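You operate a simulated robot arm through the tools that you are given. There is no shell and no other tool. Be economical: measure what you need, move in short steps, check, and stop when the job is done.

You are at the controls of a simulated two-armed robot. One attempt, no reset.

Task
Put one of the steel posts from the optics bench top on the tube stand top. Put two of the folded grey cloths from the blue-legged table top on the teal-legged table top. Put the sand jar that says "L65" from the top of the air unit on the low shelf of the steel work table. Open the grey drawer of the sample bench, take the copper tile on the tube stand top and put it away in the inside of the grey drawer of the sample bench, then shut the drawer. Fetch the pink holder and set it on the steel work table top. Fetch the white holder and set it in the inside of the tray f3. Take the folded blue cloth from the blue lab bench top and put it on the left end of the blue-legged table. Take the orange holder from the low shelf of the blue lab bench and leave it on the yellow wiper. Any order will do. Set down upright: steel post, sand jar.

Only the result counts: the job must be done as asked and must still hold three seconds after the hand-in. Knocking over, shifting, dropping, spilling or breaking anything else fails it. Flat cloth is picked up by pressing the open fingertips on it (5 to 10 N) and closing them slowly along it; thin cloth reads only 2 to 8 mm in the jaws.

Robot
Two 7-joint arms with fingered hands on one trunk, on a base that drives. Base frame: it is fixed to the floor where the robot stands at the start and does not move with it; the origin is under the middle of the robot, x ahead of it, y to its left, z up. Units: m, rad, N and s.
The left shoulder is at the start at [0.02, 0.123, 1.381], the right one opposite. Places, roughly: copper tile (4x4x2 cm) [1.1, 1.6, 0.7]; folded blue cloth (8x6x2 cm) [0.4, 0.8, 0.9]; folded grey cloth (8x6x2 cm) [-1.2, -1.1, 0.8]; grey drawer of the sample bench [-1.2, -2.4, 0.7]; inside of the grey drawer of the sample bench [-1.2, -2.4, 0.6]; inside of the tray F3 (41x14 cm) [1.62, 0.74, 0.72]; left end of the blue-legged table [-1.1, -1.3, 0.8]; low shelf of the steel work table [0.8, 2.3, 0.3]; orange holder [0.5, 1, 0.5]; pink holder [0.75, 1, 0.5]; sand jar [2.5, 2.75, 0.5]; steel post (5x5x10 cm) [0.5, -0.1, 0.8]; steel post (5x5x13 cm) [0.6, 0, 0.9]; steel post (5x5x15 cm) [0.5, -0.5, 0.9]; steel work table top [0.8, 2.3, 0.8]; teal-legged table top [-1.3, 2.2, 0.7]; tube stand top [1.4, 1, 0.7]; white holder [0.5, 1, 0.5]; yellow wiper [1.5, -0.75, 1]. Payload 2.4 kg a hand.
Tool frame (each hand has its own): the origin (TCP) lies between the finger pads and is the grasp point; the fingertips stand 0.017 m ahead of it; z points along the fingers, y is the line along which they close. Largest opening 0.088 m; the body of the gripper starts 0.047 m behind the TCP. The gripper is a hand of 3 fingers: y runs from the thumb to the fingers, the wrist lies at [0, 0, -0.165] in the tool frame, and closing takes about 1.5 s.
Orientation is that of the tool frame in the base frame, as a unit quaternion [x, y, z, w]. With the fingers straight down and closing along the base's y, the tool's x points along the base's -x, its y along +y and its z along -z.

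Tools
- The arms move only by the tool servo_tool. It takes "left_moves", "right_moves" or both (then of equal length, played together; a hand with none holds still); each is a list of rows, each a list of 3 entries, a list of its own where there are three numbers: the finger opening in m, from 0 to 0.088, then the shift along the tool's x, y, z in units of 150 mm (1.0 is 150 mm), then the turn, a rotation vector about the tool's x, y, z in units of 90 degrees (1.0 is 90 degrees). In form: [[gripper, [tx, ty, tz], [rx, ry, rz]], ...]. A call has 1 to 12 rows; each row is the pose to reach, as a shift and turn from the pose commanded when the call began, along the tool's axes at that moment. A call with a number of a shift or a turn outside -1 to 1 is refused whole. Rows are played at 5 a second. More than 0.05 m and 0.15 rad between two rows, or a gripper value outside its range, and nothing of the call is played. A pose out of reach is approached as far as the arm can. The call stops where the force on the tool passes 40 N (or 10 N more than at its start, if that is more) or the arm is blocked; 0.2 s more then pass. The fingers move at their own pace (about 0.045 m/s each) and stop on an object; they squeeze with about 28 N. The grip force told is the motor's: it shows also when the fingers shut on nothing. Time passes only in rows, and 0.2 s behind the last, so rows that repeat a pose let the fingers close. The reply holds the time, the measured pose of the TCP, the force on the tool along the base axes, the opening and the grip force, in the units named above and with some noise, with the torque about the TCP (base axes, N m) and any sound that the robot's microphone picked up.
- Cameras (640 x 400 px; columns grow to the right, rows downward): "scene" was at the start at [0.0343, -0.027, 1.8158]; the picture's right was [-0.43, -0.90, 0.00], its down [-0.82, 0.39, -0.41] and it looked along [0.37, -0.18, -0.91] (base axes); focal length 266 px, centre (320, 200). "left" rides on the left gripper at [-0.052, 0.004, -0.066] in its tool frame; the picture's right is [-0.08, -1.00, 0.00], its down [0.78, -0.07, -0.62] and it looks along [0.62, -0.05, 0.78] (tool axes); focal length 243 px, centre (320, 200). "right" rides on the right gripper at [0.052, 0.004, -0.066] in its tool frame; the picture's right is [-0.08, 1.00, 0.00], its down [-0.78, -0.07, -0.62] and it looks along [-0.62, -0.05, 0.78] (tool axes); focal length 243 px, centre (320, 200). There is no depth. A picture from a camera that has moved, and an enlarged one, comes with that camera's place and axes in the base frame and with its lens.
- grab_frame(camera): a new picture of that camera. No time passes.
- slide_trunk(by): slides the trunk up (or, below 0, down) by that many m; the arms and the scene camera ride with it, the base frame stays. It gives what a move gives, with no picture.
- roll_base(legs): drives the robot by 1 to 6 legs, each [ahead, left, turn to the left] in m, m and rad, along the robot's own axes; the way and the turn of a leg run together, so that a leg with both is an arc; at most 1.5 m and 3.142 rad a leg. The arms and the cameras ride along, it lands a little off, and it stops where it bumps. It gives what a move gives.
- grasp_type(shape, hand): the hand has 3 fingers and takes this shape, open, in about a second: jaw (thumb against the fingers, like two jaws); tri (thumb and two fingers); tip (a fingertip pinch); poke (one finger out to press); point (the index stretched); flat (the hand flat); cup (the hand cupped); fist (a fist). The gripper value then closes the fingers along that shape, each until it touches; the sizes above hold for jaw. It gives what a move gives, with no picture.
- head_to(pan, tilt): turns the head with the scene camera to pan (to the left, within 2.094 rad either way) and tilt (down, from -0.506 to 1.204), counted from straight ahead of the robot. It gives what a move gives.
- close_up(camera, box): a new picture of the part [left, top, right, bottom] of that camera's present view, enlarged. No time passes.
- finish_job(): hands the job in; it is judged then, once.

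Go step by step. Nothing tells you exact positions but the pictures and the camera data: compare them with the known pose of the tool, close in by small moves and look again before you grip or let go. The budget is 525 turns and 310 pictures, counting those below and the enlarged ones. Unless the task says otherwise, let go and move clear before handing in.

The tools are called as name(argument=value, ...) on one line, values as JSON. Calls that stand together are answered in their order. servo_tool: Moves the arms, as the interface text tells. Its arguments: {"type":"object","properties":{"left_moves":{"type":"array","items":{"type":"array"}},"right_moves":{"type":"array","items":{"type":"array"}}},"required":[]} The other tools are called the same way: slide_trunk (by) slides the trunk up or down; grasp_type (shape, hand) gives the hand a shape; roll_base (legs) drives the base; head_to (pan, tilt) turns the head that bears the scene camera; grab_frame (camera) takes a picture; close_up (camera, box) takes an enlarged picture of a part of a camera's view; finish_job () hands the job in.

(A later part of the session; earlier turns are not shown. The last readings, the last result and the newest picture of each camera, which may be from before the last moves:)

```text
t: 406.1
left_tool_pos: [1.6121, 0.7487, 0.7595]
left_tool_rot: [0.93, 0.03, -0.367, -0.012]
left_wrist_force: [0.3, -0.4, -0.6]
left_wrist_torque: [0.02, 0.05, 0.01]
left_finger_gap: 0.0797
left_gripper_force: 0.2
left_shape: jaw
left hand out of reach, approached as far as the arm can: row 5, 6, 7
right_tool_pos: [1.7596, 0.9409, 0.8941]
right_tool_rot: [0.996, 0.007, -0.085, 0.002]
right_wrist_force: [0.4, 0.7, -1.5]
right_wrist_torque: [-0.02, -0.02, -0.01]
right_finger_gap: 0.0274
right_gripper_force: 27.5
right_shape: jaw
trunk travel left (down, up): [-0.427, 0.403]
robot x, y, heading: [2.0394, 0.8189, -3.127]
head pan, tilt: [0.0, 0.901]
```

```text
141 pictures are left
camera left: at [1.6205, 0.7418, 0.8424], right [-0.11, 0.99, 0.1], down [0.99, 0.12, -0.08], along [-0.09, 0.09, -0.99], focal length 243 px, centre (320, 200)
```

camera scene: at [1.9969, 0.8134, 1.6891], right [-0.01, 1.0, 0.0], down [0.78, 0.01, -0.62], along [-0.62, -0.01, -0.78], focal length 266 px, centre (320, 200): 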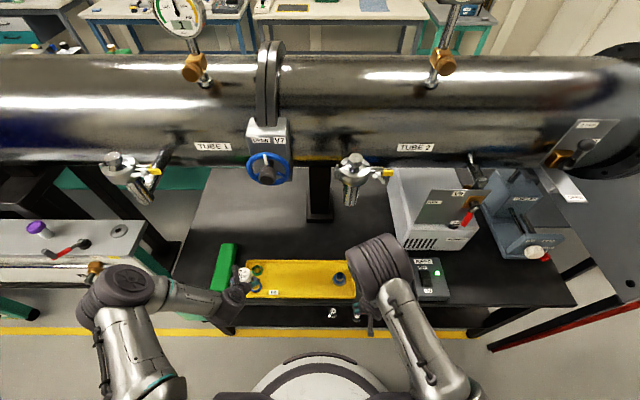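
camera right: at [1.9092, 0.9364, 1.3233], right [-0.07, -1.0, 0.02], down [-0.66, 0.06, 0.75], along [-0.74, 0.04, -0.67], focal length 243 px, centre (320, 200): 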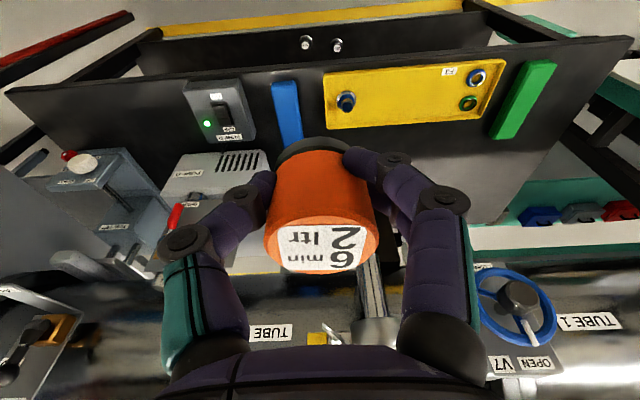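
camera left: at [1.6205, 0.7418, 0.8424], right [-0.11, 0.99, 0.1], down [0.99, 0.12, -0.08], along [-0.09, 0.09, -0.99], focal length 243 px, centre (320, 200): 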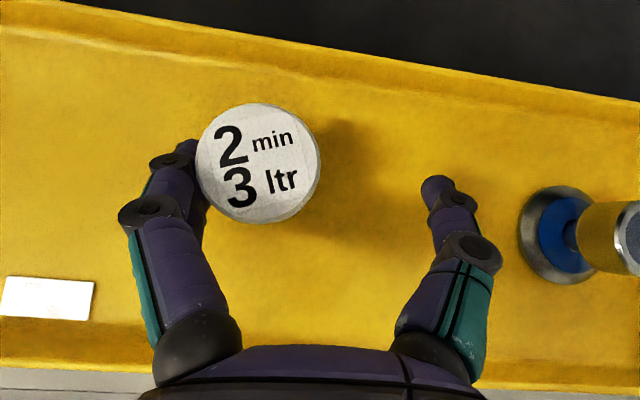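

slide_trunk(by=0.08)

servo_tool(left_moves=[[0.08, [0, 0, -0.2], [0, 0, 0]], [0.08, [0, 0, -0.5], [0, 0, 0]], [0.08, [0, 0, -0.8], [0, 0, 0]]])

grab_frame(camera="left")

```text
t: 407.3
left_tool_pos: [1.6131, 0.7491, 0.8388]
left_tool_rot: [0.93, 0.03, -0.367, -0.011]
left_wrist_force: [-0.1, -0.4, -0.7]
left_wrist_torque: [-0.02, 0.02, 0.03]
left_finger_gap: 0.08
left_gripper_force: 0.0
left_shape: jaw
right_tool_pos: [1.7596, 0.9398, 0.9735]
right_tool_rot: [0.996, 0.006, -0.085, 0.002]
right_wrist_force: [0.5, 0.2, -1.5]
right_wrist_torque: [0.01, -0.01, 0.0]
right_finger_gap: 0.0274
right_gripper_force: 27.8
right_shape: jaw
trunk travel left (down, up): [-0.507, 0.323]
robot x, y, heading: [2.0368, 0.8156, -3.133]
head pan, tilt: [0.0, 0.901]
```

```text
t: 408.1
left_tool_pos: [1.6283, 0.7872, 0.8416]
left_tool_rot: [0.93, 0.029, -0.367, -0.013]
left_wrist_force: [0.5, 0.0, 0.9]
left_wrist_torque: [0.0, 0.01, 0.0]
left_finger_gap: 0.0801
left_gripper_force: 0.0
left_shape: jaw
left hand out of reach, approached as far as the arm can: row 1, 2, 3
right_tool_pos: [1.7602, 0.9395, 0.9729]
right_tool_rot: [0.996, 0.006, -0.085, 0.001]
right_wrist_force: [0.0, -0.1, -1.3]
right_wrist_torque: [-0.02, -0.01, -0.01]
right_finger_gap: 0.0274
right_gripper_force: 28.5
right_shape: jaw
trunk travel left (down, up): [-0.507, 0.323]
robot x, y, heading: [2.0349, 0.8137, -3.131]
head pan, tilt: [0.0, 0.901]
```

```text
140 pictures are left
camera left: at [1.6352, 0.7797, 0.9255], right [-0.11, 0.99, 0.1], down [0.99, 0.12, -0.08], along [-0.09, 0.09, -0.99], focal length 243 px, centre (320, 200)
```

left: 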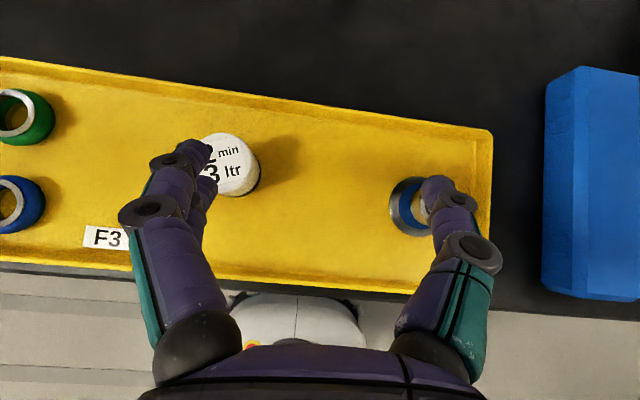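

White stands in tray F3. I raise the trunk, back off and move along the aisle to the yellow wiper.

slide_trunk(by=0.3)

roll_base(legs=[[-0.12, 0, 0], [0, 1.4, 0]])

grab_frame(camera="scene")

```text
t: 411.1
left_tool_pos: [1.627, 0.787, 1.1423]
left_tool_rot: [0.93, 0.03, -0.366, -0.012]
left_wrist_force: [-0.1, -0.2, -1.0]
left_wrist_torque: [-0.01, 0.02, 0.03]
left_finger_gap: 0.0798
left_gripper_force: 0.1
left_shape: jaw
right_tool_pos: [1.7599, 0.9405, 1.2735]
right_tool_rot: [0.996, 0.006, -0.085, 0.001]
right_wrist_force: [0.3, -0.4, -0.8]
right_wrist_torque: [0.01, -0.06, 0.01]
right_finger_gap: 0.0275
right_gripper_force: 28.4
right_shape: jaw
trunk travel left (down, up): [-0.807, 0.023]
robot x, y, heading: [2.0396, 0.8159, -3.134]
head pan, tilt: [0.0, 0.901]
```

```text
t: 418.9
left_tool_pos: [1.788, -0.6249, 1.1425]
left_tool_rot: [0.929, 0.047, -0.368, -0.006]
left_wrist_force: [1.1, -0.3, -0.5]
left_wrist_torque: [0.0, -0.01, -0.02]
left_finger_gap: 0.0799
left_gripper_force: 0.1
left_shape: jaw
right_tool_pos: [1.9156, -0.4677, 1.2731]
right_tool_rot: [0.996, 0.024, -0.087, 0.003]
right_wrist_force: [0.0, 0.5, -0.7]
right_wrist_torque: [-0.01, -0.02, 0.01]
right_finger_gap: 0.0273
right_gripper_force: 28.1
right_shape: jaw
trunk travel left (down, up): [-0.807, 0.023]
robot x, y, heading: [2.1999, -0.5829, -3.097]
head pan, tilt: [0.0, 0.901]
```

```text
139 pictures are left
camera scene: at [2.1426, -0.5855, 2.0451], right [-0.05, 1.0, 0.0], down [0.78, 0.04, -0.62], along [-0.62, -0.03, -0.78], focal length 266 px, centre (320, 200)
```

scene: 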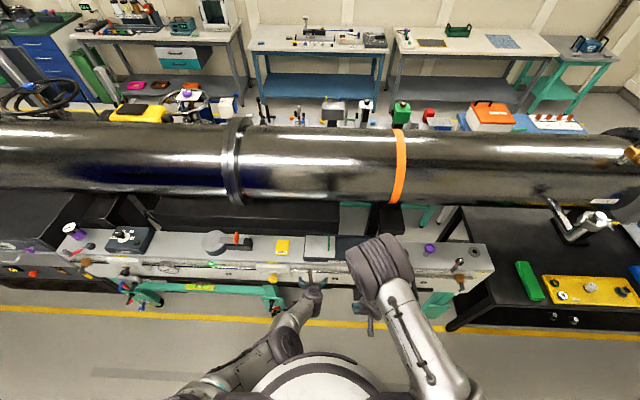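

close_up(camera="scene", box=[180, 210, 420, 330])

close_up(camera="scene", box=[0, 200, 240, 330])

```text
2.67 times, centred on (300, 270) of scene
camera zoom: at [2.1426, -0.5855, 2.0451], right [-0.05, 1.0, 0.0], down [0.78, 0.04, -0.62], along [-0.62, -0.03, -0.78], focal length 710 px, centre (373, 13)
```

zoom: 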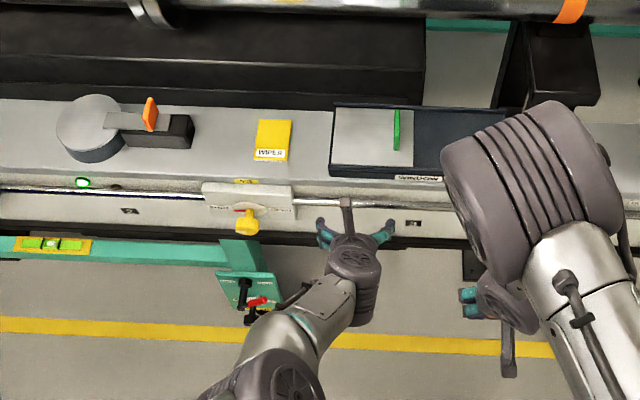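

```text
2.67 times, centred on (120, 265) of scene
camera zoom: at [2.1426, -0.5855, 2.0451], right [-0.05, 1.0, 0.0], down [0.78, 0.04, -0.62], along [-0.62, -0.03, -0.78], focal length 710 px, centre (853, 27)
```

zoom: 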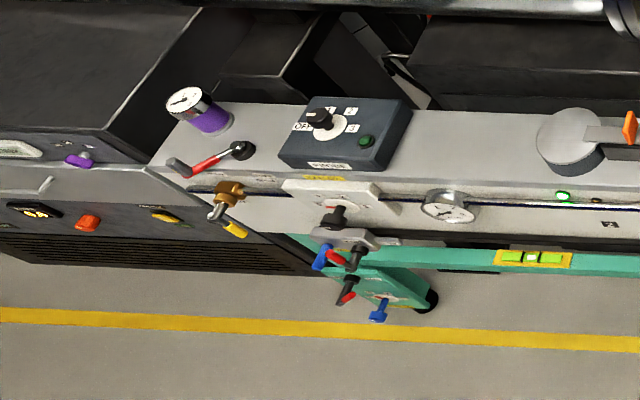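

The wiper is the small yellow pad labelled WIPER at about (1.545, -0.79, 0.92). I first swing the idle left hand out and up, square the heading and shift along.

servo_tool(left_moves=[[0.08, [0, 0.25, 0], [0, 0, 0]], [0.08, [0, 0.5, 0], [0, 0, 0]], [0.08, [0, 0.75, -0.1], [0, 0, 0]], [0.08, [0, 1.0, -0.25], [0, 0, 0]], [0.08, [0, 1.0, -0.5], [0, 0, 0]], [0.08, [0, 1.0, -0.75], [0, 0, 0]], [0.08, [0, 1.0, -1.0], [0, 0, 0]]])

roll_base(legs=[[0, 0.33, -0.045]])

roll_base(legs=[[0.17, 0, 0]])

grab_frame(camera="scene")

grab_frame(camera="right")

```text
t: 420.5
left_tool_pos: [1.7832, -0.7749, 1.1152]
left_tool_rot: [0.929, 0.048, -0.367, -0.005]
left_wrist_force: [-0.4, 0.0, 0.5]
left_wrist_torque: [0.01, 0.01, -0.04]
left_finger_gap: 0.0799
left_gripper_force: 0.0
left_shape: jaw
left hand out of reach, approached as far as the arm can: row 1, 2, 3, 4, 5, 6, 7
right_tool_pos: [1.9154, -0.4677, 1.2729]
right_tool_rot: [0.996, 0.024, -0.085, 0.002]
right_wrist_force: [-0.6, -0.3, -0.6]
right_wrist_torque: [0.0, -0.05, -0.01]
right_finger_gap: 0.0272
right_gripper_force: 28.2
right_shape: jaw
trunk travel left (down, up): [-0.807, 0.023]
robot x, y, heading: [2.1968, -0.5814, -3.093]
head pan, tilt: [0.0, 0.901]
```

```text
t: 422.7
left_tool_pos: [1.7834, -1.0923, 1.1146]
left_tool_rot: [0.929, 0.026, -0.368, -0.014]
left_wrist_force: [0.9, -0.1, -0.4]
left_wrist_torque: [0.04, 0.01, 0.0]
left_finger_gap: 0.0799
left_gripper_force: 0.0
left_shape: jaw
right_tool_pos: [1.9302, -0.7926, 1.2736]
right_tool_rot: [0.996, 0.003, -0.086, 0.002]
right_wrist_force: [0.3, -0.3, -0.9]
right_wrist_torque: [-0.01, -0.03, 0.0]
right_finger_gap: 0.0272
right_gripper_force: 28.1
right_shape: jaw
trunk travel left (down, up): [-0.807, 0.023]
robot x, y, heading: [2.2044, -0.92, -3.138]
head pan, tilt: [0.0, 0.901]
```

```text
t: 424.2
left_tool_pos: [1.6117, -1.0906, 1.1153]
left_tool_rot: [0.93, 0.025, -0.367, -0.014]
left_wrist_force: [0.2, 0.9, 0.5]
left_wrist_torque: [0.03, 0.01, 0.0]
left_finger_gap: 0.0798
left_gripper_force: 0.2
left_shape: jaw
right_tool_pos: [1.7576, -0.7913, 1.2738]
right_tool_rot: [0.996, 0.001, -0.086, 0.001]
right_wrist_force: [0.2, 0.5, 0.3]
right_wrist_torque: [0.0, -0.02, 0.01]
right_finger_gap: 0.0271
right_gripper_force: 28.0
right_shape: jaw
trunk travel left (down, up): [-0.807, 0.023]
robot x, y, heading: [2.0337, -0.9181, 3.145]
head pan, tilt: [0.0, 0.901]
```

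```text
136 pictures are left
camera scene: at [1.9782, -0.9196, 2.0451], right [0.0, 1.0, 0.0], down [0.78, 0.0, -0.62], along [-0.62, 0.0, -0.78], focal length 266 px, centre (320, 200)
```

scene: 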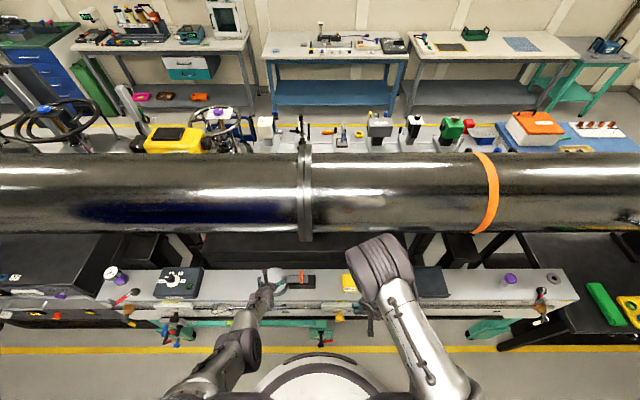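

```text
135 pictures are left
camera right: at [1.821, -0.7956, 1.3293], right [-0.08, -1.0, 0.02], down [-0.66, 0.07, 0.75], along [-0.74, 0.05, -0.67], focal length 243 px, centre (320, 200)
```

right: 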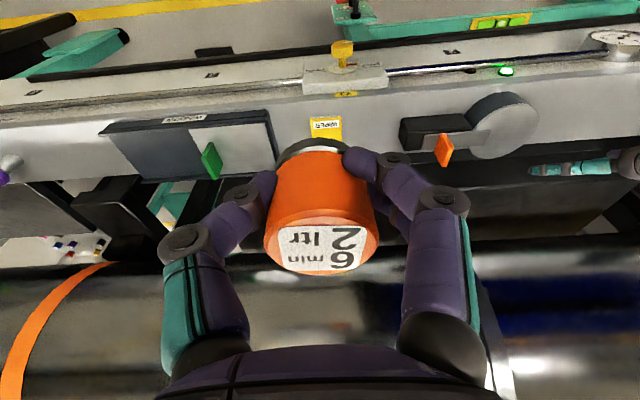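

The left hand would meet the bench when I lower, so I turn it back to vertical while pulling it back and up.

servo_tool(left_moves=[[0.08, [0, 0, -0.15], [0, 0.09, 0]], [0.08, [0, 0, -0.3], [0, 0.18, 0]], [0.08, [0, 0, -0.45], [0, 0.27, 0]], [0.08, [0, 0, -0.6], [0, 0.36, 0]], [0.08, [0, 0, -0.8], [0, 0.45, 0]], [0.08, [0, 0, -1.0], [0, 0.49, 0]]])

```text
t: 425.6
left_tool_pos: [1.633, -1.0942, 1.1729]
left_tool_rot: [1.0, 0.017, 0.011, -0.024]
left_wrist_force: [0.2, -0.4, 0.0]
left_wrist_torque: [0.01, 0.0, -0.01]
left_finger_gap: 0.0797
left_gripper_force: 0.0
left_shape: jaw
left hand out of reach, approached as far as the arm can: row 1, 2, 3, 4, 5, 6
right_tool_pos: [1.7583, -0.7916, 1.2725]
right_tool_rot: [0.996, 0.001, -0.086, 0.001]
right_wrist_force: [0.7, 0.3, -1.3]
right_wrist_torque: [-0.03, -0.02, -0.02]
right_finger_gap: 0.027
right_gripper_force: 28.4
right_shape: jaw
trunk travel left (down, up): [-0.807, 0.023]
robot x, y, heading: [2.0352, -0.9178, 3.147]
head pan, tilt: [0.0, 0.901]
```

servo_tool(left_moves=[[0.08, [0.2, 0.1, -0.15], [0, 0, 0]], [0.08, [0.4, 0.2, -0.3], [0, 0, 0]], [0.08, [0.6, 0.2, -0.5], [0, 0, 0]], [0.08, [0.8, 0.2, -0.7], [0, 0, 0]], [0.08, [0.9, 0.2, -0.9], [0, 0, 0]]])

slide_trunk(by=-0.15)

grab_frame(camera="scene")

grab_frame(camera="right")

```text
t: 426.8
left_tool_pos: [1.6037, -1.1529, 1.2318]
left_tool_rot: [1.0, 0.018, 0.01, -0.022]
left_wrist_force: [0.3, 0.1, -0.2]
left_wrist_torque: [0.0, 0.02, 0.04]
left_finger_gap: 0.0801
left_gripper_force: 0.0
left_shape: jaw
left hand out of reach, approached as far as the arm can: row 1, 2, 3, 4, 5
right_tool_pos: [1.7574, -0.7916, 1.2738]
right_tool_rot: [0.996, 0.001, -0.085, 0.001]
right_wrist_force: [-0.1, -0.3, -0.2]
right_wrist_torque: [-0.01, -0.02, 0.04]
right_finger_gap: 0.027
right_gripper_force: 27.9
right_shape: jaw
trunk travel left (down, up): [-0.807, 0.023]
robot x, y, heading: [2.0286, -0.9143, 3.144]
head pan, tilt: [0.0, 0.901]
```

```text
t: 428.5
left_tool_pos: [1.6036, -1.1519, 1.0836]
left_tool_rot: [1.0, 0.018, 0.009, -0.023]
left_wrist_force: [0.0, -0.5, 0.0]
left_wrist_torque: [0.04, 0.02, 0.05]
left_finger_gap: 0.0799
left_gripper_force: 0.1
left_shape: jaw
right_tool_pos: [1.7563, -0.7911, 1.1227]
right_tool_rot: [0.996, 0.001, -0.085, 0.001]
right_wrist_force: [0.3, 1.0, -1.2]
right_wrist_torque: [0.0, -0.01, 0.0]
right_finger_gap: 0.0271
right_gripper_force: 27.9
right_shape: jaw
trunk travel left (down, up): [-0.657, 0.173]
robot x, y, heading: [2.034, -0.9208, 3.144]
head pan, tilt: [0.0, 0.901]
```

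```text
134 pictures are left
camera scene: at [1.9778, -0.9198, 1.8951], right [0.0, 1.0, 0.0], down [0.78, 0.0, -0.62], along [-0.62, 0.0, -0.78], focal length 266 px, centre (320, 200)
```

scene: 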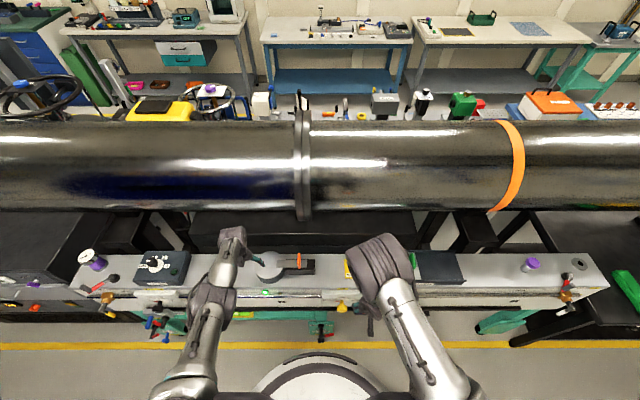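

```text
133 pictures are left
camera right: at [1.8207, -0.7958, 1.1794], right [-0.08, -1.0, 0.02], down [-0.66, 0.07, 0.75], along [-0.74, 0.05, -0.67], focal length 243 px, centre (320, 200)
```

right: 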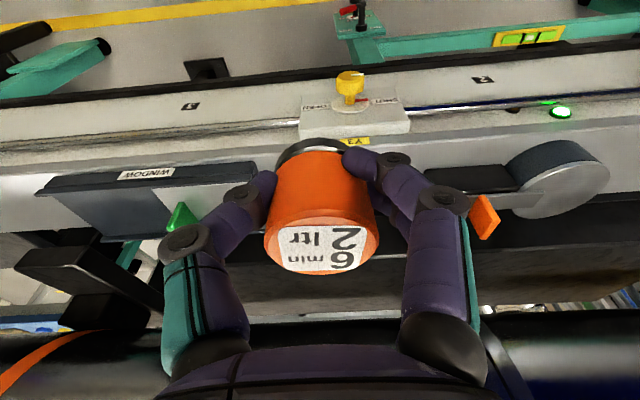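

servo_tool(left_moves=[[0.08, [0.3, 0, 0], [0, 0, 0]], [0.08, [0.6, 0, 0], [0, 0, 0]], [0.08, [0.9, 0, 0], [0, 0, 0]]])

servo_tool(left_moves=[[0.08, [0.2, 0, -0.2], [0, 0, 0]], [0.08, [0.4, 0, -0.4], [0, 0, 0]], [0.08, [0.6, 0, -0.6], [0, 0, 0]]])

```text
t: 429.3
left_tool_pos: [1.6391, -1.1705, 1.0253]
left_tool_rot: [1.0, 0.017, 0.01, -0.024]
left_wrist_force: [-0.9, -0.2, -0.4]
left_wrist_torque: [0.0, -0.01, 0.03]
left_finger_gap: 0.0798
left_gripper_force: 0.1
left_shape: jaw
left hand out of reach, approached as far as the arm can: row 1, 2, 3
right_tool_pos: [1.7563, -0.7904, 1.124]
right_tool_rot: [0.996, 0.001, -0.085, 0.0]
right_wrist_force: [-0.6, -0.3, -0.8]
right_wrist_torque: [-0.01, -0.03, -0.01]
right_finger_gap: 0.0271
right_gripper_force: 28.4
right_shape: jaw
trunk travel left (down, up): [-0.657, 0.173]
robot x, y, heading: [2.0388, -0.9198, 3.141]
head pan, tilt: [0.0, 0.901]
```

```text
t: 430.1
left_tool_pos: [1.7233, -1.1716, 1.115]
left_tool_rot: [1.0, 0.015, 0.001, -0.022]
left_wrist_force: [1.1, 0.9, -0.6]
left_wrist_torque: [-0.03, 0.09, 0.03]
left_finger_gap: 0.0803
left_gripper_force: 0.1
left_shape: jaw
left hand out of reach, approached as far as the arm can: row 1
right_tool_pos: [1.7589, -0.7917, 1.1247]
right_tool_rot: [0.996, 0.001, -0.086, 0.001]
right_wrist_force: [0.0, -0.4, 0.1]
right_wrist_torque: [0.03, -0.02, 0.01]
right_finger_gap: 0.027
right_gripper_force: 27.5
right_shape: jaw
trunk travel left (down, up): [-0.657, 0.173]
robot x, y, heading: [2.0317, -0.9206, 3.144]
head pan, tilt: [0.0, 0.901]
```

servo_tool(left_moves=[[0.08, [0.2, 0, -0.2], [0, 0, 0]], [0.08, [0.4, 0, -0.4], [0, 0, 0]], [0.08, [0.5, 0, -0.6], [0, 0, 0]], [0.08, [0.5, 0, -0.8], [0, 0, 0]]])

servo_tool(right_moves=[[0.01, [-0.25, 0, 0], [0, 0, 0]], [0.01, [-0.5, 0, 0], [0, 0, 0]], [0.01, [-0.75, 0, 0.05], [0, 0, 0]], [0.01, [-1.0, 0, 0.1], [0, 0, 0]]])

grab_frame(camera="right")

close_up(camera="scene", box=[240, 200, 480, 350])

```text
t: 431.1
left_tool_pos: [1.7982, -1.1692, 1.2352]
left_tool_rot: [1.0, 0.018, 0.009, -0.023]
left_wrist_force: [-0.7, -0.5, -1.5]
left_wrist_torque: [0.01, -0.02, 0.0]
left_finger_gap: 0.08
left_gripper_force: 0.0
left_shape: jaw
right_tool_pos: [1.7573, -0.7908, 1.1239]
right_tool_rot: [0.996, 0.001, -0.086, 0.0]
right_wrist_force: [0.0, 0.0, -1.3]
right_wrist_torque: [-0.02, -0.02, -0.02]
right_finger_gap: 0.0271
right_gripper_force: 28.1
right_shape: jaw
trunk travel left (down, up): [-0.657, 0.173]
robot x, y, heading: [2.0338, -0.9184, 3.139]
head pan, tilt: [0.0, 0.901]
```

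```text
t: 432.1
left_tool_pos: [1.7976, -1.1692, 1.234]
left_tool_rot: [1.0, 0.018, 0.01, -0.023]
left_wrist_force: [-0.7, 0.4, -0.6]
left_wrist_torque: [0.01, -0.02, -0.01]
left_finger_gap: 0.0802
left_gripper_force: 0.1
left_shape: jaw
right_tool_pos: [1.6064, -0.7902, 1.131]
right_tool_rot: [0.996, 0.001, -0.084, 0.0]
right_wrist_force: [-0.6, 0.5, -0.9]
right_wrist_torque: [0.0, -0.01, 0.03]
right_finger_gap: 0.0268
right_gripper_force: 28.2
right_shape: jaw
trunk travel left (down, up): [-0.657, 0.173]
robot x, y, heading: [2.0365, -0.916, 3.141]
head pan, tilt: [0.0, 0.901]
```

```text
132 pictures are left
camera right: at [1.6703, -0.7956, 1.1875], right [-0.08, -1.0, 0.01], down [-0.67, 0.07, 0.74], along [-0.74, 0.05, -0.67], focal length 243 px, centre (320, 200)
```

right: 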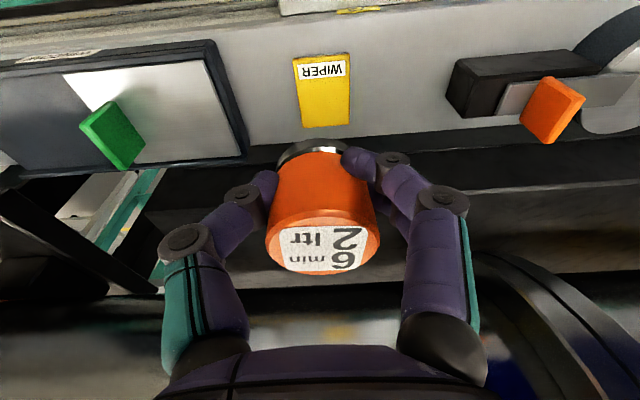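

```text
2.67 times, centred on (360, 275) of scene
camera zoom: at [1.9772, -0.9194, 1.895], right [0.0, 1.0, 0.0], down [0.78, 0.0, -0.62], along [-0.62, 0.0, -0.78], focal length 710 px, centre (213, 0)
```

zoom: 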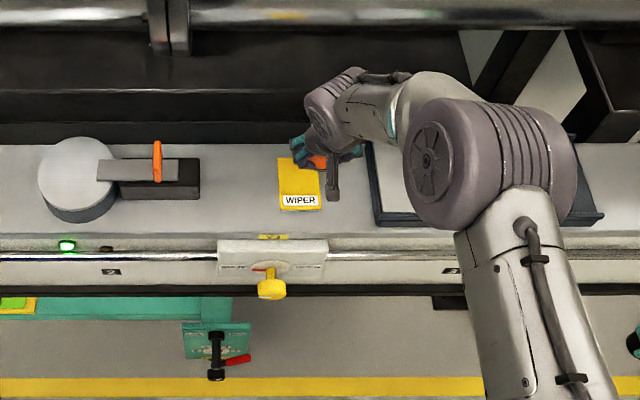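

Wiper located at (1.54, -0.792), top z≈0.90. I move 5 cm closer and lower over it.

roll_base(legs=[[0.055, 0, 0]])

slide_trunk(by=-0.14)

grab_frame(camera="right")

close_up(camera="scene", box=[240, 200, 480, 350])

```text
t: 433.1
left_tool_pos: [1.7424, -1.1684, 1.2347]
left_tool_rot: [1.0, 0.018, 0.01, -0.022]
left_wrist_force: [0.3, 0.4, 0.3]
left_wrist_torque: [0.01, 0.0, 0.0]
left_finger_gap: 0.0802
left_gripper_force: 0.0
left_shape: jaw
right_tool_pos: [1.5539, -0.7902, 1.1313]
right_tool_rot: [0.996, 0.001, -0.085, 0.001]
right_wrist_force: [0.0, 0.2, -1.9]
right_wrist_torque: [0.0, 0.0, 0.02]
right_finger_gap: 0.0267
right_gripper_force: 27.9
right_shape: jaw
trunk travel left (down, up): [-0.657, 0.173]
robot x, y, heading: [1.9756, -0.9188, 3.138]
head pan, tilt: [0.0, 0.901]
```

```text
t: 434.7
left_tool_pos: [1.7422, -1.1696, 1.0936]
left_tool_rot: [1.0, 0.018, 0.009, -0.022]
left_wrist_force: [0.0, -0.3, 0.0]
left_wrist_torque: [0.02, 0.01, 0.02]
left_finger_gap: 0.08
left_gripper_force: 0.2
left_shape: jaw
right_tool_pos: [1.5533, -0.7898, 0.9919]
right_tool_rot: [0.996, 0.001, -0.086, 0.001]
right_wrist_force: [-0.1, 0.3, 0.6]
right_wrist_torque: [-0.01, 0.01, -0.01]
right_finger_gap: 0.0267
right_gripper_force: 27.9
right_shape: jaw
trunk travel left (down, up): [-0.517, 0.313]
robot x, y, heading: [1.9819, -0.9205, 3.135]
head pan, tilt: [0.0, 0.901]
```

```text
130 pictures are left
camera right: at [1.6164, -0.796, 1.0478], right [-0.08, -1.0, 0.02], down [-0.66, 0.07, 0.74], along [-0.74, 0.05, -0.67], focal length 243 px, centre (320, 200)
```

right: 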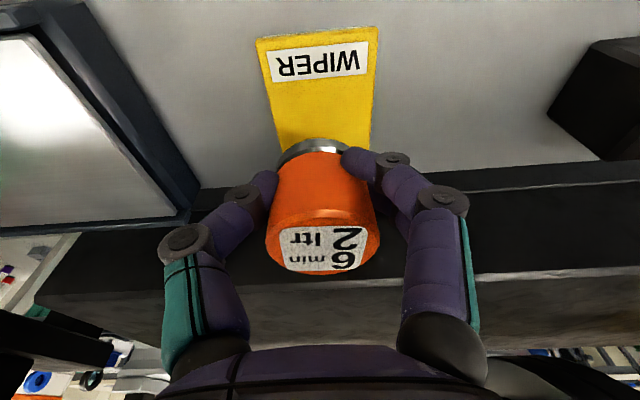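

```text
2.67 times, centred on (360, 275) of scene
camera zoom: at [1.9234, -0.9197, 1.7551], right [0.0, 1.0, 0.0], down [0.78, 0.0, -0.62], along [-0.62, 0.0, -0.78], focal length 710 px, centre (213, 0)
```

zoom: 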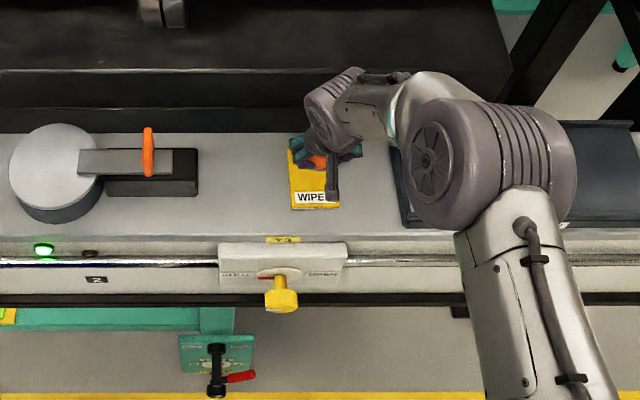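

servo_tool(right_moves=[[0.01, [-0.07, 0, 0.1], [0, 0, 0]], [0.01, [-0.08, 0, 0.2], [0, 0, 0]], [0.01, [-0.08, 0, 0.3], [0, 0, 0]], [0.01, [-0.08, 0, 0.35], [0, 0, 0]], [0.01, [-0.08, 0, 0.38], [0, 0, 0]]])

grab_frame(camera="right")

```text
t: 435.9
left_tool_pos: [1.7429, -1.1696, 1.0947]
left_tool_rot: [1.0, 0.017, 0.01, -0.022]
left_wrist_force: [0.6, 0.1, 0.7]
left_wrist_torque: [-0.01, 0.02, 0.02]
left_finger_gap: 0.0799
left_gripper_force: 0.1
left_shape: jaw
right_tool_pos: [1.5322, -0.7916, 0.9397]
right_tool_rot: [0.996, 0.0, -0.088, 0.001]
right_wrist_force: [-0.3, 0.9, 8.5]
right_wrist_torque: [-0.06, 0.0, 0.06]
right_finger_gap: 0.0267
right_gripper_force: 28.1
right_shape: jaw
trunk travel left (down, up): [-0.517, 0.313]
robot x, y, heading: [1.9774, -0.9214, 3.145]
head pan, tilt: [0.0, 0.901]
```

```text
128 pictures are left
camera right: at [1.5954, -0.7966, 0.9948], right [-0.08, -1.0, 0.02], down [-0.66, 0.07, 0.75], along [-0.75, 0.05, -0.66], focal length 243 px, centre (320, 200)
```

right: 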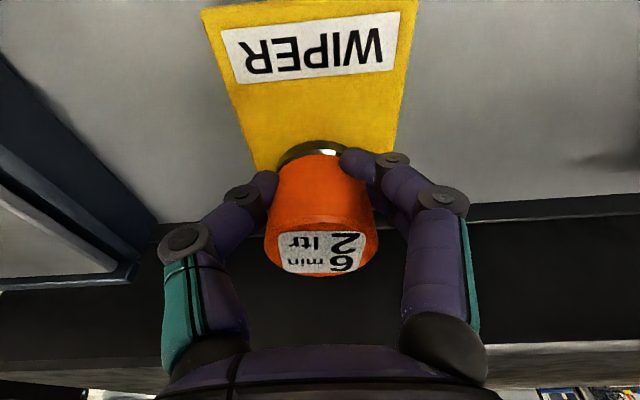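

Contact, but it is near the wiper's far edge. I lift a little, shift 3 cm toward me and lower again.

servo_tool(right_moves=[[0.01, [0, 0, -0.1], [0, 0, 0]], [0.01, [0.12, 0, -0.1], [0, 0, 0]], [0.01, [0.22, 0, -0.1], [0, 0, 0]], [0.01, [0.22, 0, -0.05], [0, 0, 0]]])

grab_frame(camera="right")

```text
t: 436.9
left_tool_pos: [1.7428, -1.1696, 1.0942]
left_tool_rot: [1.0, 0.018, 0.009, -0.023]
left_wrist_force: [0.1, 0.1, 0.5]
left_wrist_torque: [-0.05, -0.01, 0.01]
left_finger_gap: 0.0798
left_gripper_force: 0.1
left_shape: jaw
right_tool_pos: [1.5652, -0.7916, 0.9393]
right_tool_rot: [0.996, 0.001, -0.086, 0.002]
right_wrist_force: [0.7, -0.1, 3.0]
right_wrist_torque: [-0.02, -0.05, 0.0]
right_finger_gap: 0.0269
right_gripper_force: 27.8
right_shape: jaw
trunk travel left (down, up): [-0.517, 0.313]
robot x, y, heading: [1.978, -0.9162, 3.137]
head pan, tilt: [0.0, 0.901]
```

```text
127 pictures are left
camera right: at [1.6294, -0.7973, 0.9954], right [-0.08, -1.0, 0.02], down [-0.66, 0.07, 0.75], along [-0.74, 0.05, -0.67], focal length 243 px, centre (320, 200)
```

right: 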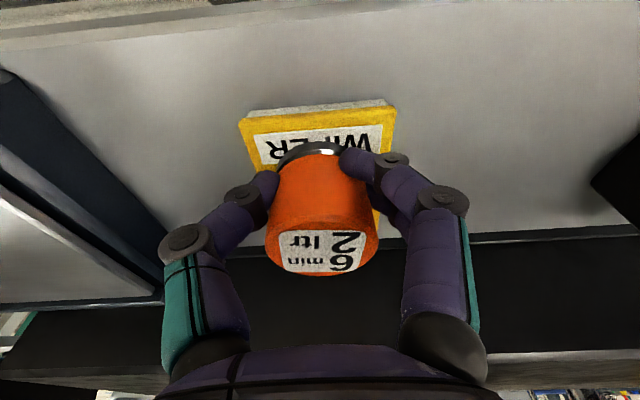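

Orange rests on the middle of the wiper (3 N). I open and rise.

servo_tool(right_moves=[[0.035, [0, 0, 0.01], [0, 0, 0]], [0.05, [0, 0, 0.01], [0, 0, 0]], [0.07, [0, 0, 0.01], [0, 0, 0]], [0.08, [0, 0, 0.01], [0, 0, 0]], [0.08, [0, 0, 0.01], [0, 0, 0]], [0.08, [0, 0, -0.15], [0, 0, 0]], [0.08, [0, 0, -0.4], [0, 0, 0]]])

slide_trunk(by=0.1)

grab_frame(camera="right")

```text
t: 438.5
left_tool_pos: [1.7426, -1.1701, 1.0959]
left_tool_rot: [1.0, 0.017, 0.01, -0.023]
left_wrist_force: [-0.4, -0.3, 0.5]
left_wrist_torque: [0.0, -0.02, 0.02]
left_finger_gap: 0.08
left_gripper_force: 0.1
left_shape: jaw
right_tool_pos: [1.5743, -0.7928, 0.9982]
right_tool_rot: [0.996, 0.0, -0.084, 0.0]
right_wrist_force: [0.0, 0.0, -0.1]
right_wrist_torque: [-0.04, 0.0, 0.02]
right_finger_gap: 0.0799
right_gripper_force: 0.1
right_shape: jaw
trunk travel left (down, up): [-0.517, 0.313]
robot x, y, heading: [1.981, -0.9215, 3.144]
head pan, tilt: [0.0, 0.901]
```

```text
t: 439.9
left_tool_pos: [1.7427, -1.1698, 1.195]
left_tool_rot: [1.0, 0.018, 0.009, -0.023]
left_wrist_force: [-0.4, 0.2, 0.4]
left_wrist_torque: [-0.01, 0.02, -0.01]
left_finger_gap: 0.0798
left_gripper_force: 0.1
left_shape: jaw
right_tool_pos: [1.5745, -0.7923, 1.097]
right_tool_rot: [0.996, 0.001, -0.086, 0.001]
right_wrist_force: [-0.7, -0.1, -0.2]
right_wrist_torque: [-0.02, 0.0, 0.0]
right_finger_gap: 0.0797
right_gripper_force: 0.0
right_shape: jaw
trunk travel left (down, up): [-0.617, 0.213]
robot x, y, heading: [1.98, -0.9179, 3.138]
head pan, tilt: [0.0, 0.901]
```

```text
126 pictures are left
camera right: at [1.6374, -0.7973, 1.1531], right [-0.08, -1.0, 0.02], down [-0.66, 0.07, 0.74], along [-0.74, 0.05, -0.67], focal length 243 px, centre (320, 200)
```

right: 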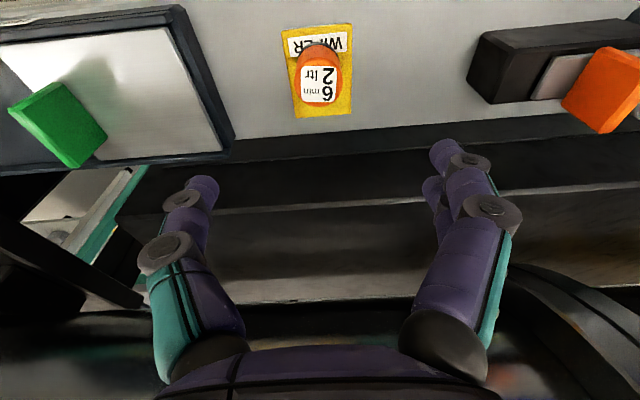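

Orange stands on the wiper. Now the sand jar: I back into the aisle and drive to the air unit.

slide_trunk(by=0.19)

roll_base(legs=[[-0.2, 0, 0], [0, -1.4, 0]])

roll_base(legs=[[0, -1.3, 0]])

head_to(pan=-2.0, tilt=0.7)

grab_frame(camera="scene")

```text
t: 441.9
left_tool_pos: [1.7425, -1.1703, 1.3849]
left_tool_rot: [1.0, 0.018, 0.009, -0.023]
left_wrist_force: [0.0, -0.1, 0.5]
left_wrist_torque: [-0.05, 0.01, -0.01]
left_finger_gap: 0.0803
left_gripper_force: 0.1
left_shape: jaw
right_tool_pos: [1.5721, -0.7914, 1.287]
right_tool_rot: [0.996, 0.0, -0.086, 0.0]
right_wrist_force: [-0.7, -0.2, 0.3]
right_wrist_torque: [0.02, -0.02, 0.02]
right_finger_gap: 0.0797
right_gripper_force: 0.1
right_shape: jaw
trunk travel left (down, up): [-0.807, 0.023]
robot x, y, heading: [1.9806, -0.9178, 3.14]
head pan, tilt: [0.0, 0.901]
```

```text
t: 450.2
left_tool_pos: [1.9245, 0.2386, 1.3853]
left_tool_rot: [0.999, 0.038, 0.008, -0.023]
left_wrist_force: [0.7, 0.0, -0.9]
left_wrist_torque: [0.0, -0.01, -0.01]
left_finger_gap: 0.0802
left_gripper_force: 0.0
left_shape: jaw
right_tool_pos: [1.7401, 0.611, 1.2877]
right_tool_rot: [0.996, 0.021, -0.085, 0.002]
right_wrist_force: [-0.3, 0.5, -0.4]
right_wrist_torque: [-0.01, -0.01, 0.02]
right_finger_gap: 0.08
right_gripper_force: 0.1
right_shape: jaw
trunk travel left (down, up): [-0.807, 0.023]
robot x, y, heading: [2.153, 0.5001, -3.105]
head pan, tilt: [0.0, 0.901]
```

```text
t: 456.7
left_tool_pos: [1.8647, 1.5305, 1.3839]
left_tool_rot: [0.998, 0.05, 0.008, -0.023]
left_wrist_force: [-0.1, -0.7, -0.1]
left_wrist_torque: [0.01, 0.0, 0.05]
left_finger_gap: 0.0799
left_gripper_force: 0.1
left_shape: jaw
right_tool_pos: [1.6728, 1.8953, 1.2876]
right_tool_rot: [0.996, 0.033, -0.085, 0.003]
right_wrist_force: [-0.7, -0.8, -0.5]
right_wrist_torque: [0.02, -0.01, -0.03]
right_finger_gap: 0.0798
right_gripper_force: 0.0
right_shape: jaw
trunk travel left (down, up): [-0.807, 0.023]
robot x, y, heading: [2.0893, 1.7903, -3.076]
head pan, tilt: [0.0, 0.901]
```

```text
t: 458.6
left_tool_pos: [1.8658, 1.53, 1.3851]
left_tool_rot: [0.998, 0.05, 0.009, -0.023]
left_wrist_force: [0.0, -0.6, 0.1]
left_wrist_torque: [-0.02, 0.0, -0.02]
left_finger_gap: 0.08
left_gripper_force: 0.0
left_shape: jaw
right_tool_pos: [1.6715, 1.8947, 1.2876]
right_tool_rot: [0.996, 0.034, -0.085, 0.004]
right_wrist_force: [-0.2, 0.1, -0.5]
right_wrist_torque: [0.01, -0.02, -0.01]
right_finger_gap: 0.08
right_gripper_force: 0.0
right_shape: jaw
trunk travel left (down, up): [-0.807, 0.023]
robot x, y, heading: [2.0865, 1.7899, -3.079]
head pan, tilt: [-2.0, 0.7]
```

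```text
125 pictures are left
camera scene: at [2.1351, 1.8743, 2.0612], right [0.93, -0.36, 0.0], down [-0.23, -0.6, -0.77], along [0.27, 0.71, -0.64], focal length 266 px, centre (320, 200)
```

scene: 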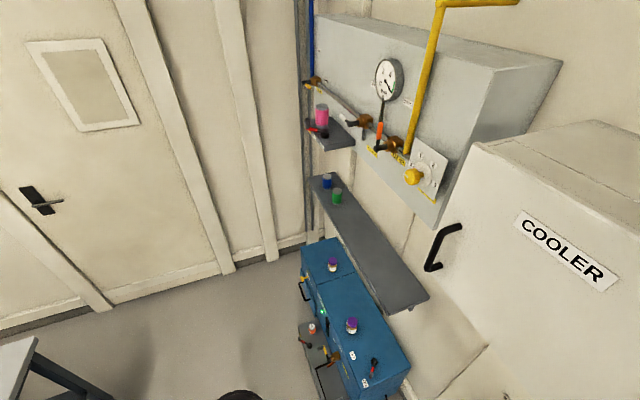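

close_up(camera="scene", box=[280, 240, 420, 400])

roll_base(legs=[[-0.05, 0, 0], [0, -0.75, -0.06]])

```text
2.50 times, centred on (350, 320) of scene
camera zoom: at [2.1351, 1.8743, 2.0612], right [0.93, -0.36, 0.0], down [-0.23, -0.6, -0.77], along [0.27, 0.71, -0.64], focal length 665 px, centre (245, -100)
```

zoom: 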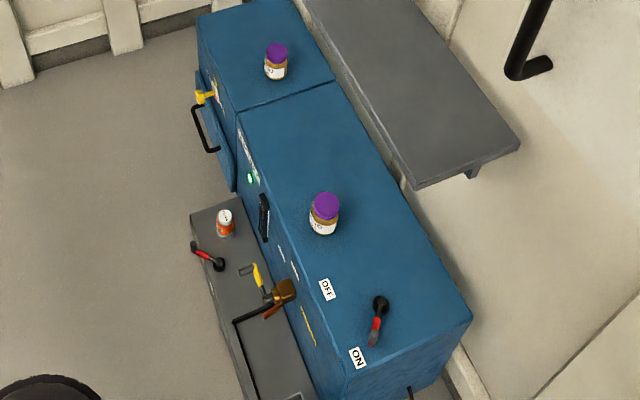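

```text
t: 461.4
left_tool_pos: [1.8345, 1.8164, 1.3838]
left_tool_rot: [0.998, -0.057, 0.011, -0.023]
left_wrist_force: [0.1, -0.5, 0.2]
left_wrist_torque: [-0.02, -0.01, -0.02]
left_finger_gap: 0.0803
left_gripper_force: 0.0
left_shape: jaw
right_tool_pos: [1.7243, 2.2153, 1.2867]
right_tool_rot: [0.994, -0.074, -0.084, -0.007]
right_wrist_force: [-0.2, -0.4, -0.2]
right_wrist_torque: [-0.01, -0.02, -0.01]
right_finger_gap: 0.0797
right_gripper_force: 0.1
right_shape: jaw
trunk travel left (down, up): [-0.807, 0.023]
robot x, y, heading: [2.1045, 2.0307, 2.994]
head pan, tilt: [-2.0, 0.7]
stopped in leg 2: the robot was blocked; the commanded pose is now the measured one
```

Blocked. I look where it touches.

head_to(pan=0.3, tilt=0.8)

grab_frame(camera="scene")

grab_frame(camera="left")

```text
t: 463.6
left_tool_pos: [1.8353, 1.8192, 1.3841]
left_tool_rot: [0.998, -0.058, 0.011, -0.022]
left_wrist_force: [0.2, 0.1, 0.2]
left_wrist_torque: [-0.02, 0.0, 0.03]
left_finger_gap: 0.0802
left_gripper_force: 0.1
left_shape: jaw
right_tool_pos: [1.7255, 2.2175, 1.2875]
right_tool_rot: [0.994, -0.074, -0.084, -0.006]
right_wrist_force: [0.3, 0.2, 0.3]
right_wrist_torque: [-0.01, 0.0, -0.01]
right_finger_gap: 0.0797
right_gripper_force: 0.0
right_shape: jaw
trunk travel left (down, up): [-0.807, 0.023]
robot x, y, heading: [2.1058, 2.0322, 2.991]
head pan, tilt: [0.3, 0.799]
```

```text
123 pictures are left
camera scene: at [2.0462, 2.016, 2.053], right [-0.15, 0.99, 0.0], down [0.71, 0.11, -0.7], along [-0.69, -0.1, -0.72], focal length 266 px, centre (320, 200)
```

scene: 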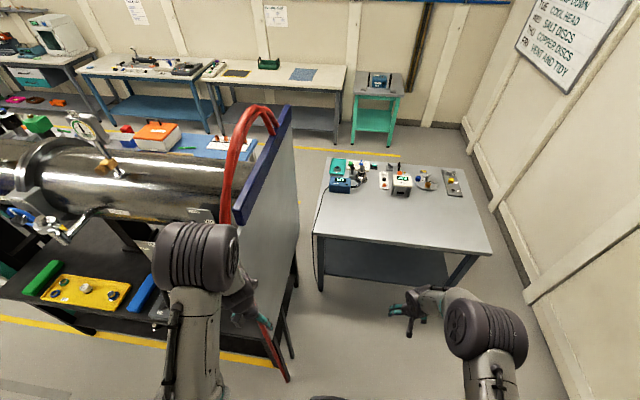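

```text
122 pictures are left
camera left: at [1.7818, 1.8184, 1.4489], right [0.03, 1.0, 0.04], down [0.77, -0.05, 0.64], along [0.64, 0.01, -0.77], focal length 243 px, centre (320, 200)
```

left: 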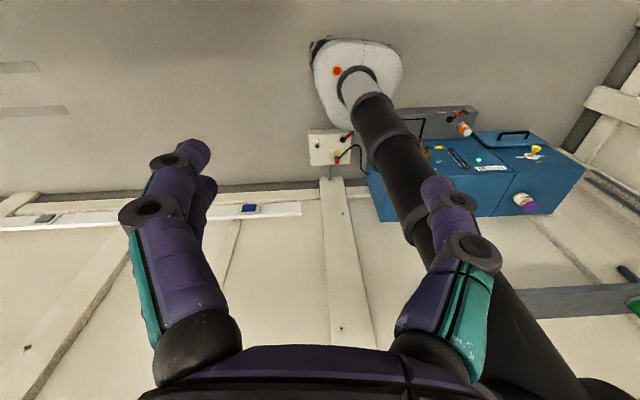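

The base met the tray in front of the air unit (and the arm is close to the panel). I retrace toward -y, then turn to face +y and come up the middle.

roll_base(legs=[[0, 0.5, 0]])

head_to(pan=-1.8, tilt=0.7)

grab_frame(camera="scene")

```text
t: 466.5
left_tool_pos: [1.7585, 1.338, 1.3858]
left_tool_rot: [0.998, -0.061, 0.01, -0.022]
left_wrist_force: [0.1, 0.5, 0.6]
left_wrist_torque: [-0.02, 0.0, -0.03]
left_finger_gap: 0.08
left_gripper_force: 0.0
left_shape: jaw
right_tool_pos: [1.6509, 1.7371, 1.2868]
right_tool_rot: [0.993, -0.077, -0.084, -0.005]
right_wrist_force: [-0.4, 0.2, 0.2]
right_wrist_torque: [0.0, -0.02, 0.03]
right_finger_gap: 0.0797
right_gripper_force: 0.0
right_shape: jaw
trunk travel left (down, up): [-0.807, 0.023]
robot x, y, heading: [2.0295, 1.5506, 2.982]
head pan, tilt: [0.3, 0.799]
```

```text
t: 468.5
left_tool_pos: [1.7598, 1.3379, 1.3849]
left_tool_rot: [0.998, -0.06, 0.011, -0.022]
left_wrist_force: [0.3, -0.2, -0.5]
left_wrist_torque: [0.05, 0.01, 0.02]
left_finger_gap: 0.0802
left_gripper_force: 0.1
left_shape: jaw
right_tool_pos: [1.6507, 1.737, 1.2866]
right_tool_rot: [0.994, -0.076, -0.085, -0.006]
right_wrist_force: [-0.1, -0.5, -0.7]
right_wrist_torque: [0.02, 0.01, 0.01]
right_finger_gap: 0.0799
right_gripper_force: 0.0
right_shape: jaw
trunk travel left (down, up): [-0.807, 0.023]
robot x, y, heading: [2.0346, 1.5499, 2.986]
head pan, tilt: [-1.799, 0.7]
```

```text
121 pictures are left
camera scene: at [2.0831, 1.6238, 2.0612], right [0.93, -0.38, 0.0], down [-0.24, -0.6, -0.76], along [0.29, 0.71, -0.64], focal length 266 px, centre (320, 200)
```

scene: 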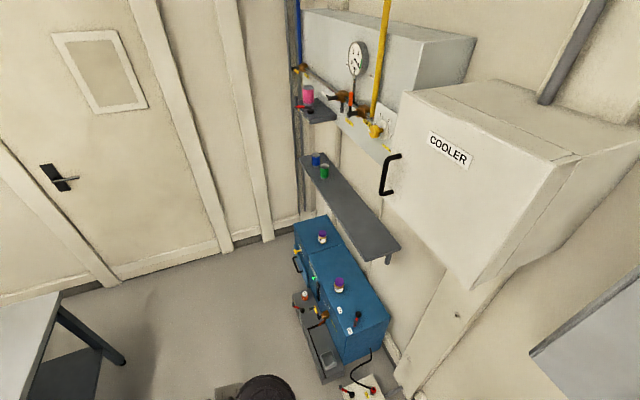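

roll_base(legs=[[-0.15, 0.35, 0]])

roll_base(legs=[[0, 0, -1.41]])

head_to(pan=0.0, tilt=0.7)

grab_frame(camera="scene")

```text
t: 470.9
left_tool_pos: [1.8554, 0.9656, 1.3842]
left_tool_rot: [0.998, -0.058, 0.01, -0.022]
left_wrist_force: [0.0, 0.4, -0.1]
left_wrist_torque: [0.02, -0.01, -0.01]
left_finger_gap: 0.0801
left_gripper_force: 0.0
left_shape: jaw
right_tool_pos: [1.746, 1.3652, 1.2871]
right_tool_rot: [0.994, -0.074, -0.084, -0.006]
right_wrist_force: [-1.2, -0.4, -0.3]
right_wrist_torque: [-0.01, 0.0, 0.0]
right_finger_gap: 0.0798
right_gripper_force: 0.1
right_shape: jaw
trunk travel left (down, up): [-0.807, 0.023]
robot x, y, heading: [2.1267, 1.1776, 2.99]
head pan, tilt: [-1.799, 0.7]
```

```text
t: 474.8
left_tool_pos: [1.8784, 1.4155, 1.3836]
left_tool_rot: [0.718, -0.696, 0.023, -0.009]
left_wrist_force: [-0.2, 0.4, -0.2]
left_wrist_torque: [-0.02, -0.04, 0.01]
left_finger_gap: 0.0799
left_gripper_force: 0.1
left_shape: jaw
right_tool_pos: [2.2568, 1.5821, 1.2876]
right_tool_rot: [-0.704, 0.705, 0.06, 0.06]
right_wrist_force: [0.1, 0.1, 0.7]
right_wrist_torque: [0.0, 0.02, 0.0]
right_finger_gap: 0.0794
right_gripper_force: 0.0
right_shape: jaw
trunk travel left (down, up): [-0.807, 0.023]
robot x, y, heading: [2.1288, 1.1779, 1.561]
head pan, tilt: [-1.799, 0.7]
```

```text
t: 476.6
left_tool_pos: [1.8789, 1.4164, 1.3848]
left_tool_rot: [0.717, -0.696, 0.023, -0.01]
left_wrist_force: [-0.1, 0.2, 0.0]
left_wrist_torque: [-0.02, 0.01, 0.0]
left_finger_gap: 0.0798
left_gripper_force: 0.0
left_shape: jaw
right_tool_pos: [2.2572, 1.5827, 1.287]
right_tool_rot: [-0.703, 0.706, 0.06, 0.06]
right_wrist_force: [0.3, 0.4, -0.6]
right_wrist_torque: [0.02, 0.02, 0.03]
right_finger_gap: 0.0799
right_gripper_force: 0.0
right_shape: jaw
trunk travel left (down, up): [-0.807, 0.023]
robot x, y, heading: [2.1286, 1.1783, 1.569]
head pan, tilt: [0.0, 0.7]
```

```text
120 pictures are left
camera scene: at [2.1282, 1.2416, 2.0612], right [1.0, -0.01, 0.0], down [0.0, -0.64, -0.76], along [0.01, 0.76, -0.64], focal length 266 px, centre (320, 200)
```

scene: 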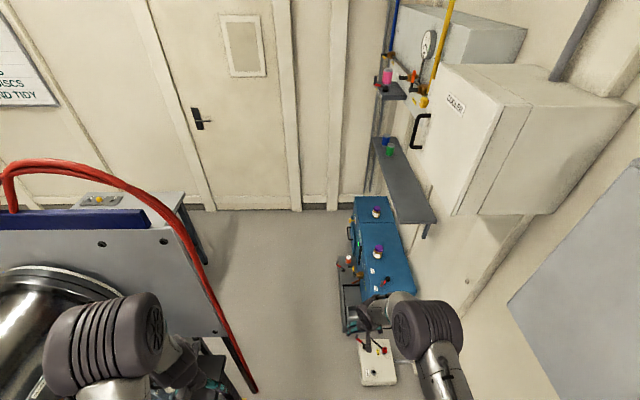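

servo_tool(left_moves=[[0.08, [0, -0.2, 0], [0, 0, 0]], [0.08, [0, -0.4, 0], [0, 0, 0]], [0.08, [0, -0.6, 0], [0, 0, 0]], [0.08, [0, -0.8, 0], [0, 0, 0]], [0.08, [0, -1.0, 0], [0, 0, 0]]])

roll_base(legs=[[0.25, 0.09, 0]])

grab_frame(camera="scene")

```text
t: 477.8
left_tool_pos: [2.0297, 1.4191, 1.3924]
left_tool_rot: [0.718, -0.696, 0.022, -0.01]
left_wrist_force: [-0.1, -0.6, 0.0]
left_wrist_torque: [0.01, -0.02, 0.0]
left_finger_gap: 0.0799
left_gripper_force: 0.1
left_shape: jaw
right_tool_pos: [2.2572, 1.5829, 1.2881]
right_tool_rot: [-0.703, 0.706, 0.061, 0.059]
right_wrist_force: [-1.1, 0.1, 0.4]
right_wrist_torque: [-0.02, 0.01, -0.01]
right_finger_gap: 0.0799
right_gripper_force: 0.1
right_shape: jaw
trunk travel left (down, up): [-0.807, 0.023]
robot x, y, heading: [2.1309, 1.1789, 1.562]
head pan, tilt: [0.0, 0.7]
```

```text
t: 479.7
left_tool_pos: [1.9395, 1.6709, 1.394]
left_tool_rot: [0.717, -0.697, 0.023, -0.01]
left_wrist_force: [0.3, 0.3, 0.6]
left_wrist_torque: [0.02, 0.0, 0.0]
left_finger_gap: 0.0801
left_gripper_force: 0.1
left_shape: jaw
right_tool_pos: [2.1693, 1.8339, 1.2879]
right_tool_rot: [-0.703, 0.706, 0.061, 0.059]
right_wrist_force: [0.1, -0.4, 0.0]
right_wrist_torque: [-0.04, 0.02, -0.03]
right_finger_gap: 0.0801
right_gripper_force: 0.0
right_shape: jaw
trunk travel left (down, up): [-0.807, 0.023]
robot x, y, heading: [2.0402, 1.4267, 1.568]
head pan, tilt: [0.0, 0.7]
```

```text
119 pictures are left
camera scene: at [2.0402, 1.4931, 2.0613], right [1.0, -0.01, 0.0], down [0.0, -0.64, -0.77], along [0.0, 0.77, -0.64], focal length 266 px, centre (320, 200)
```

scene: 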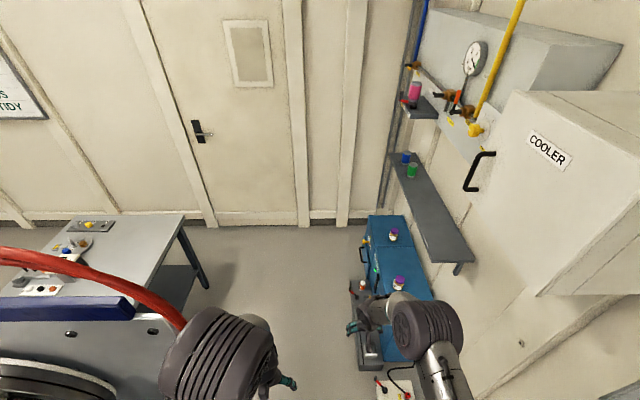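

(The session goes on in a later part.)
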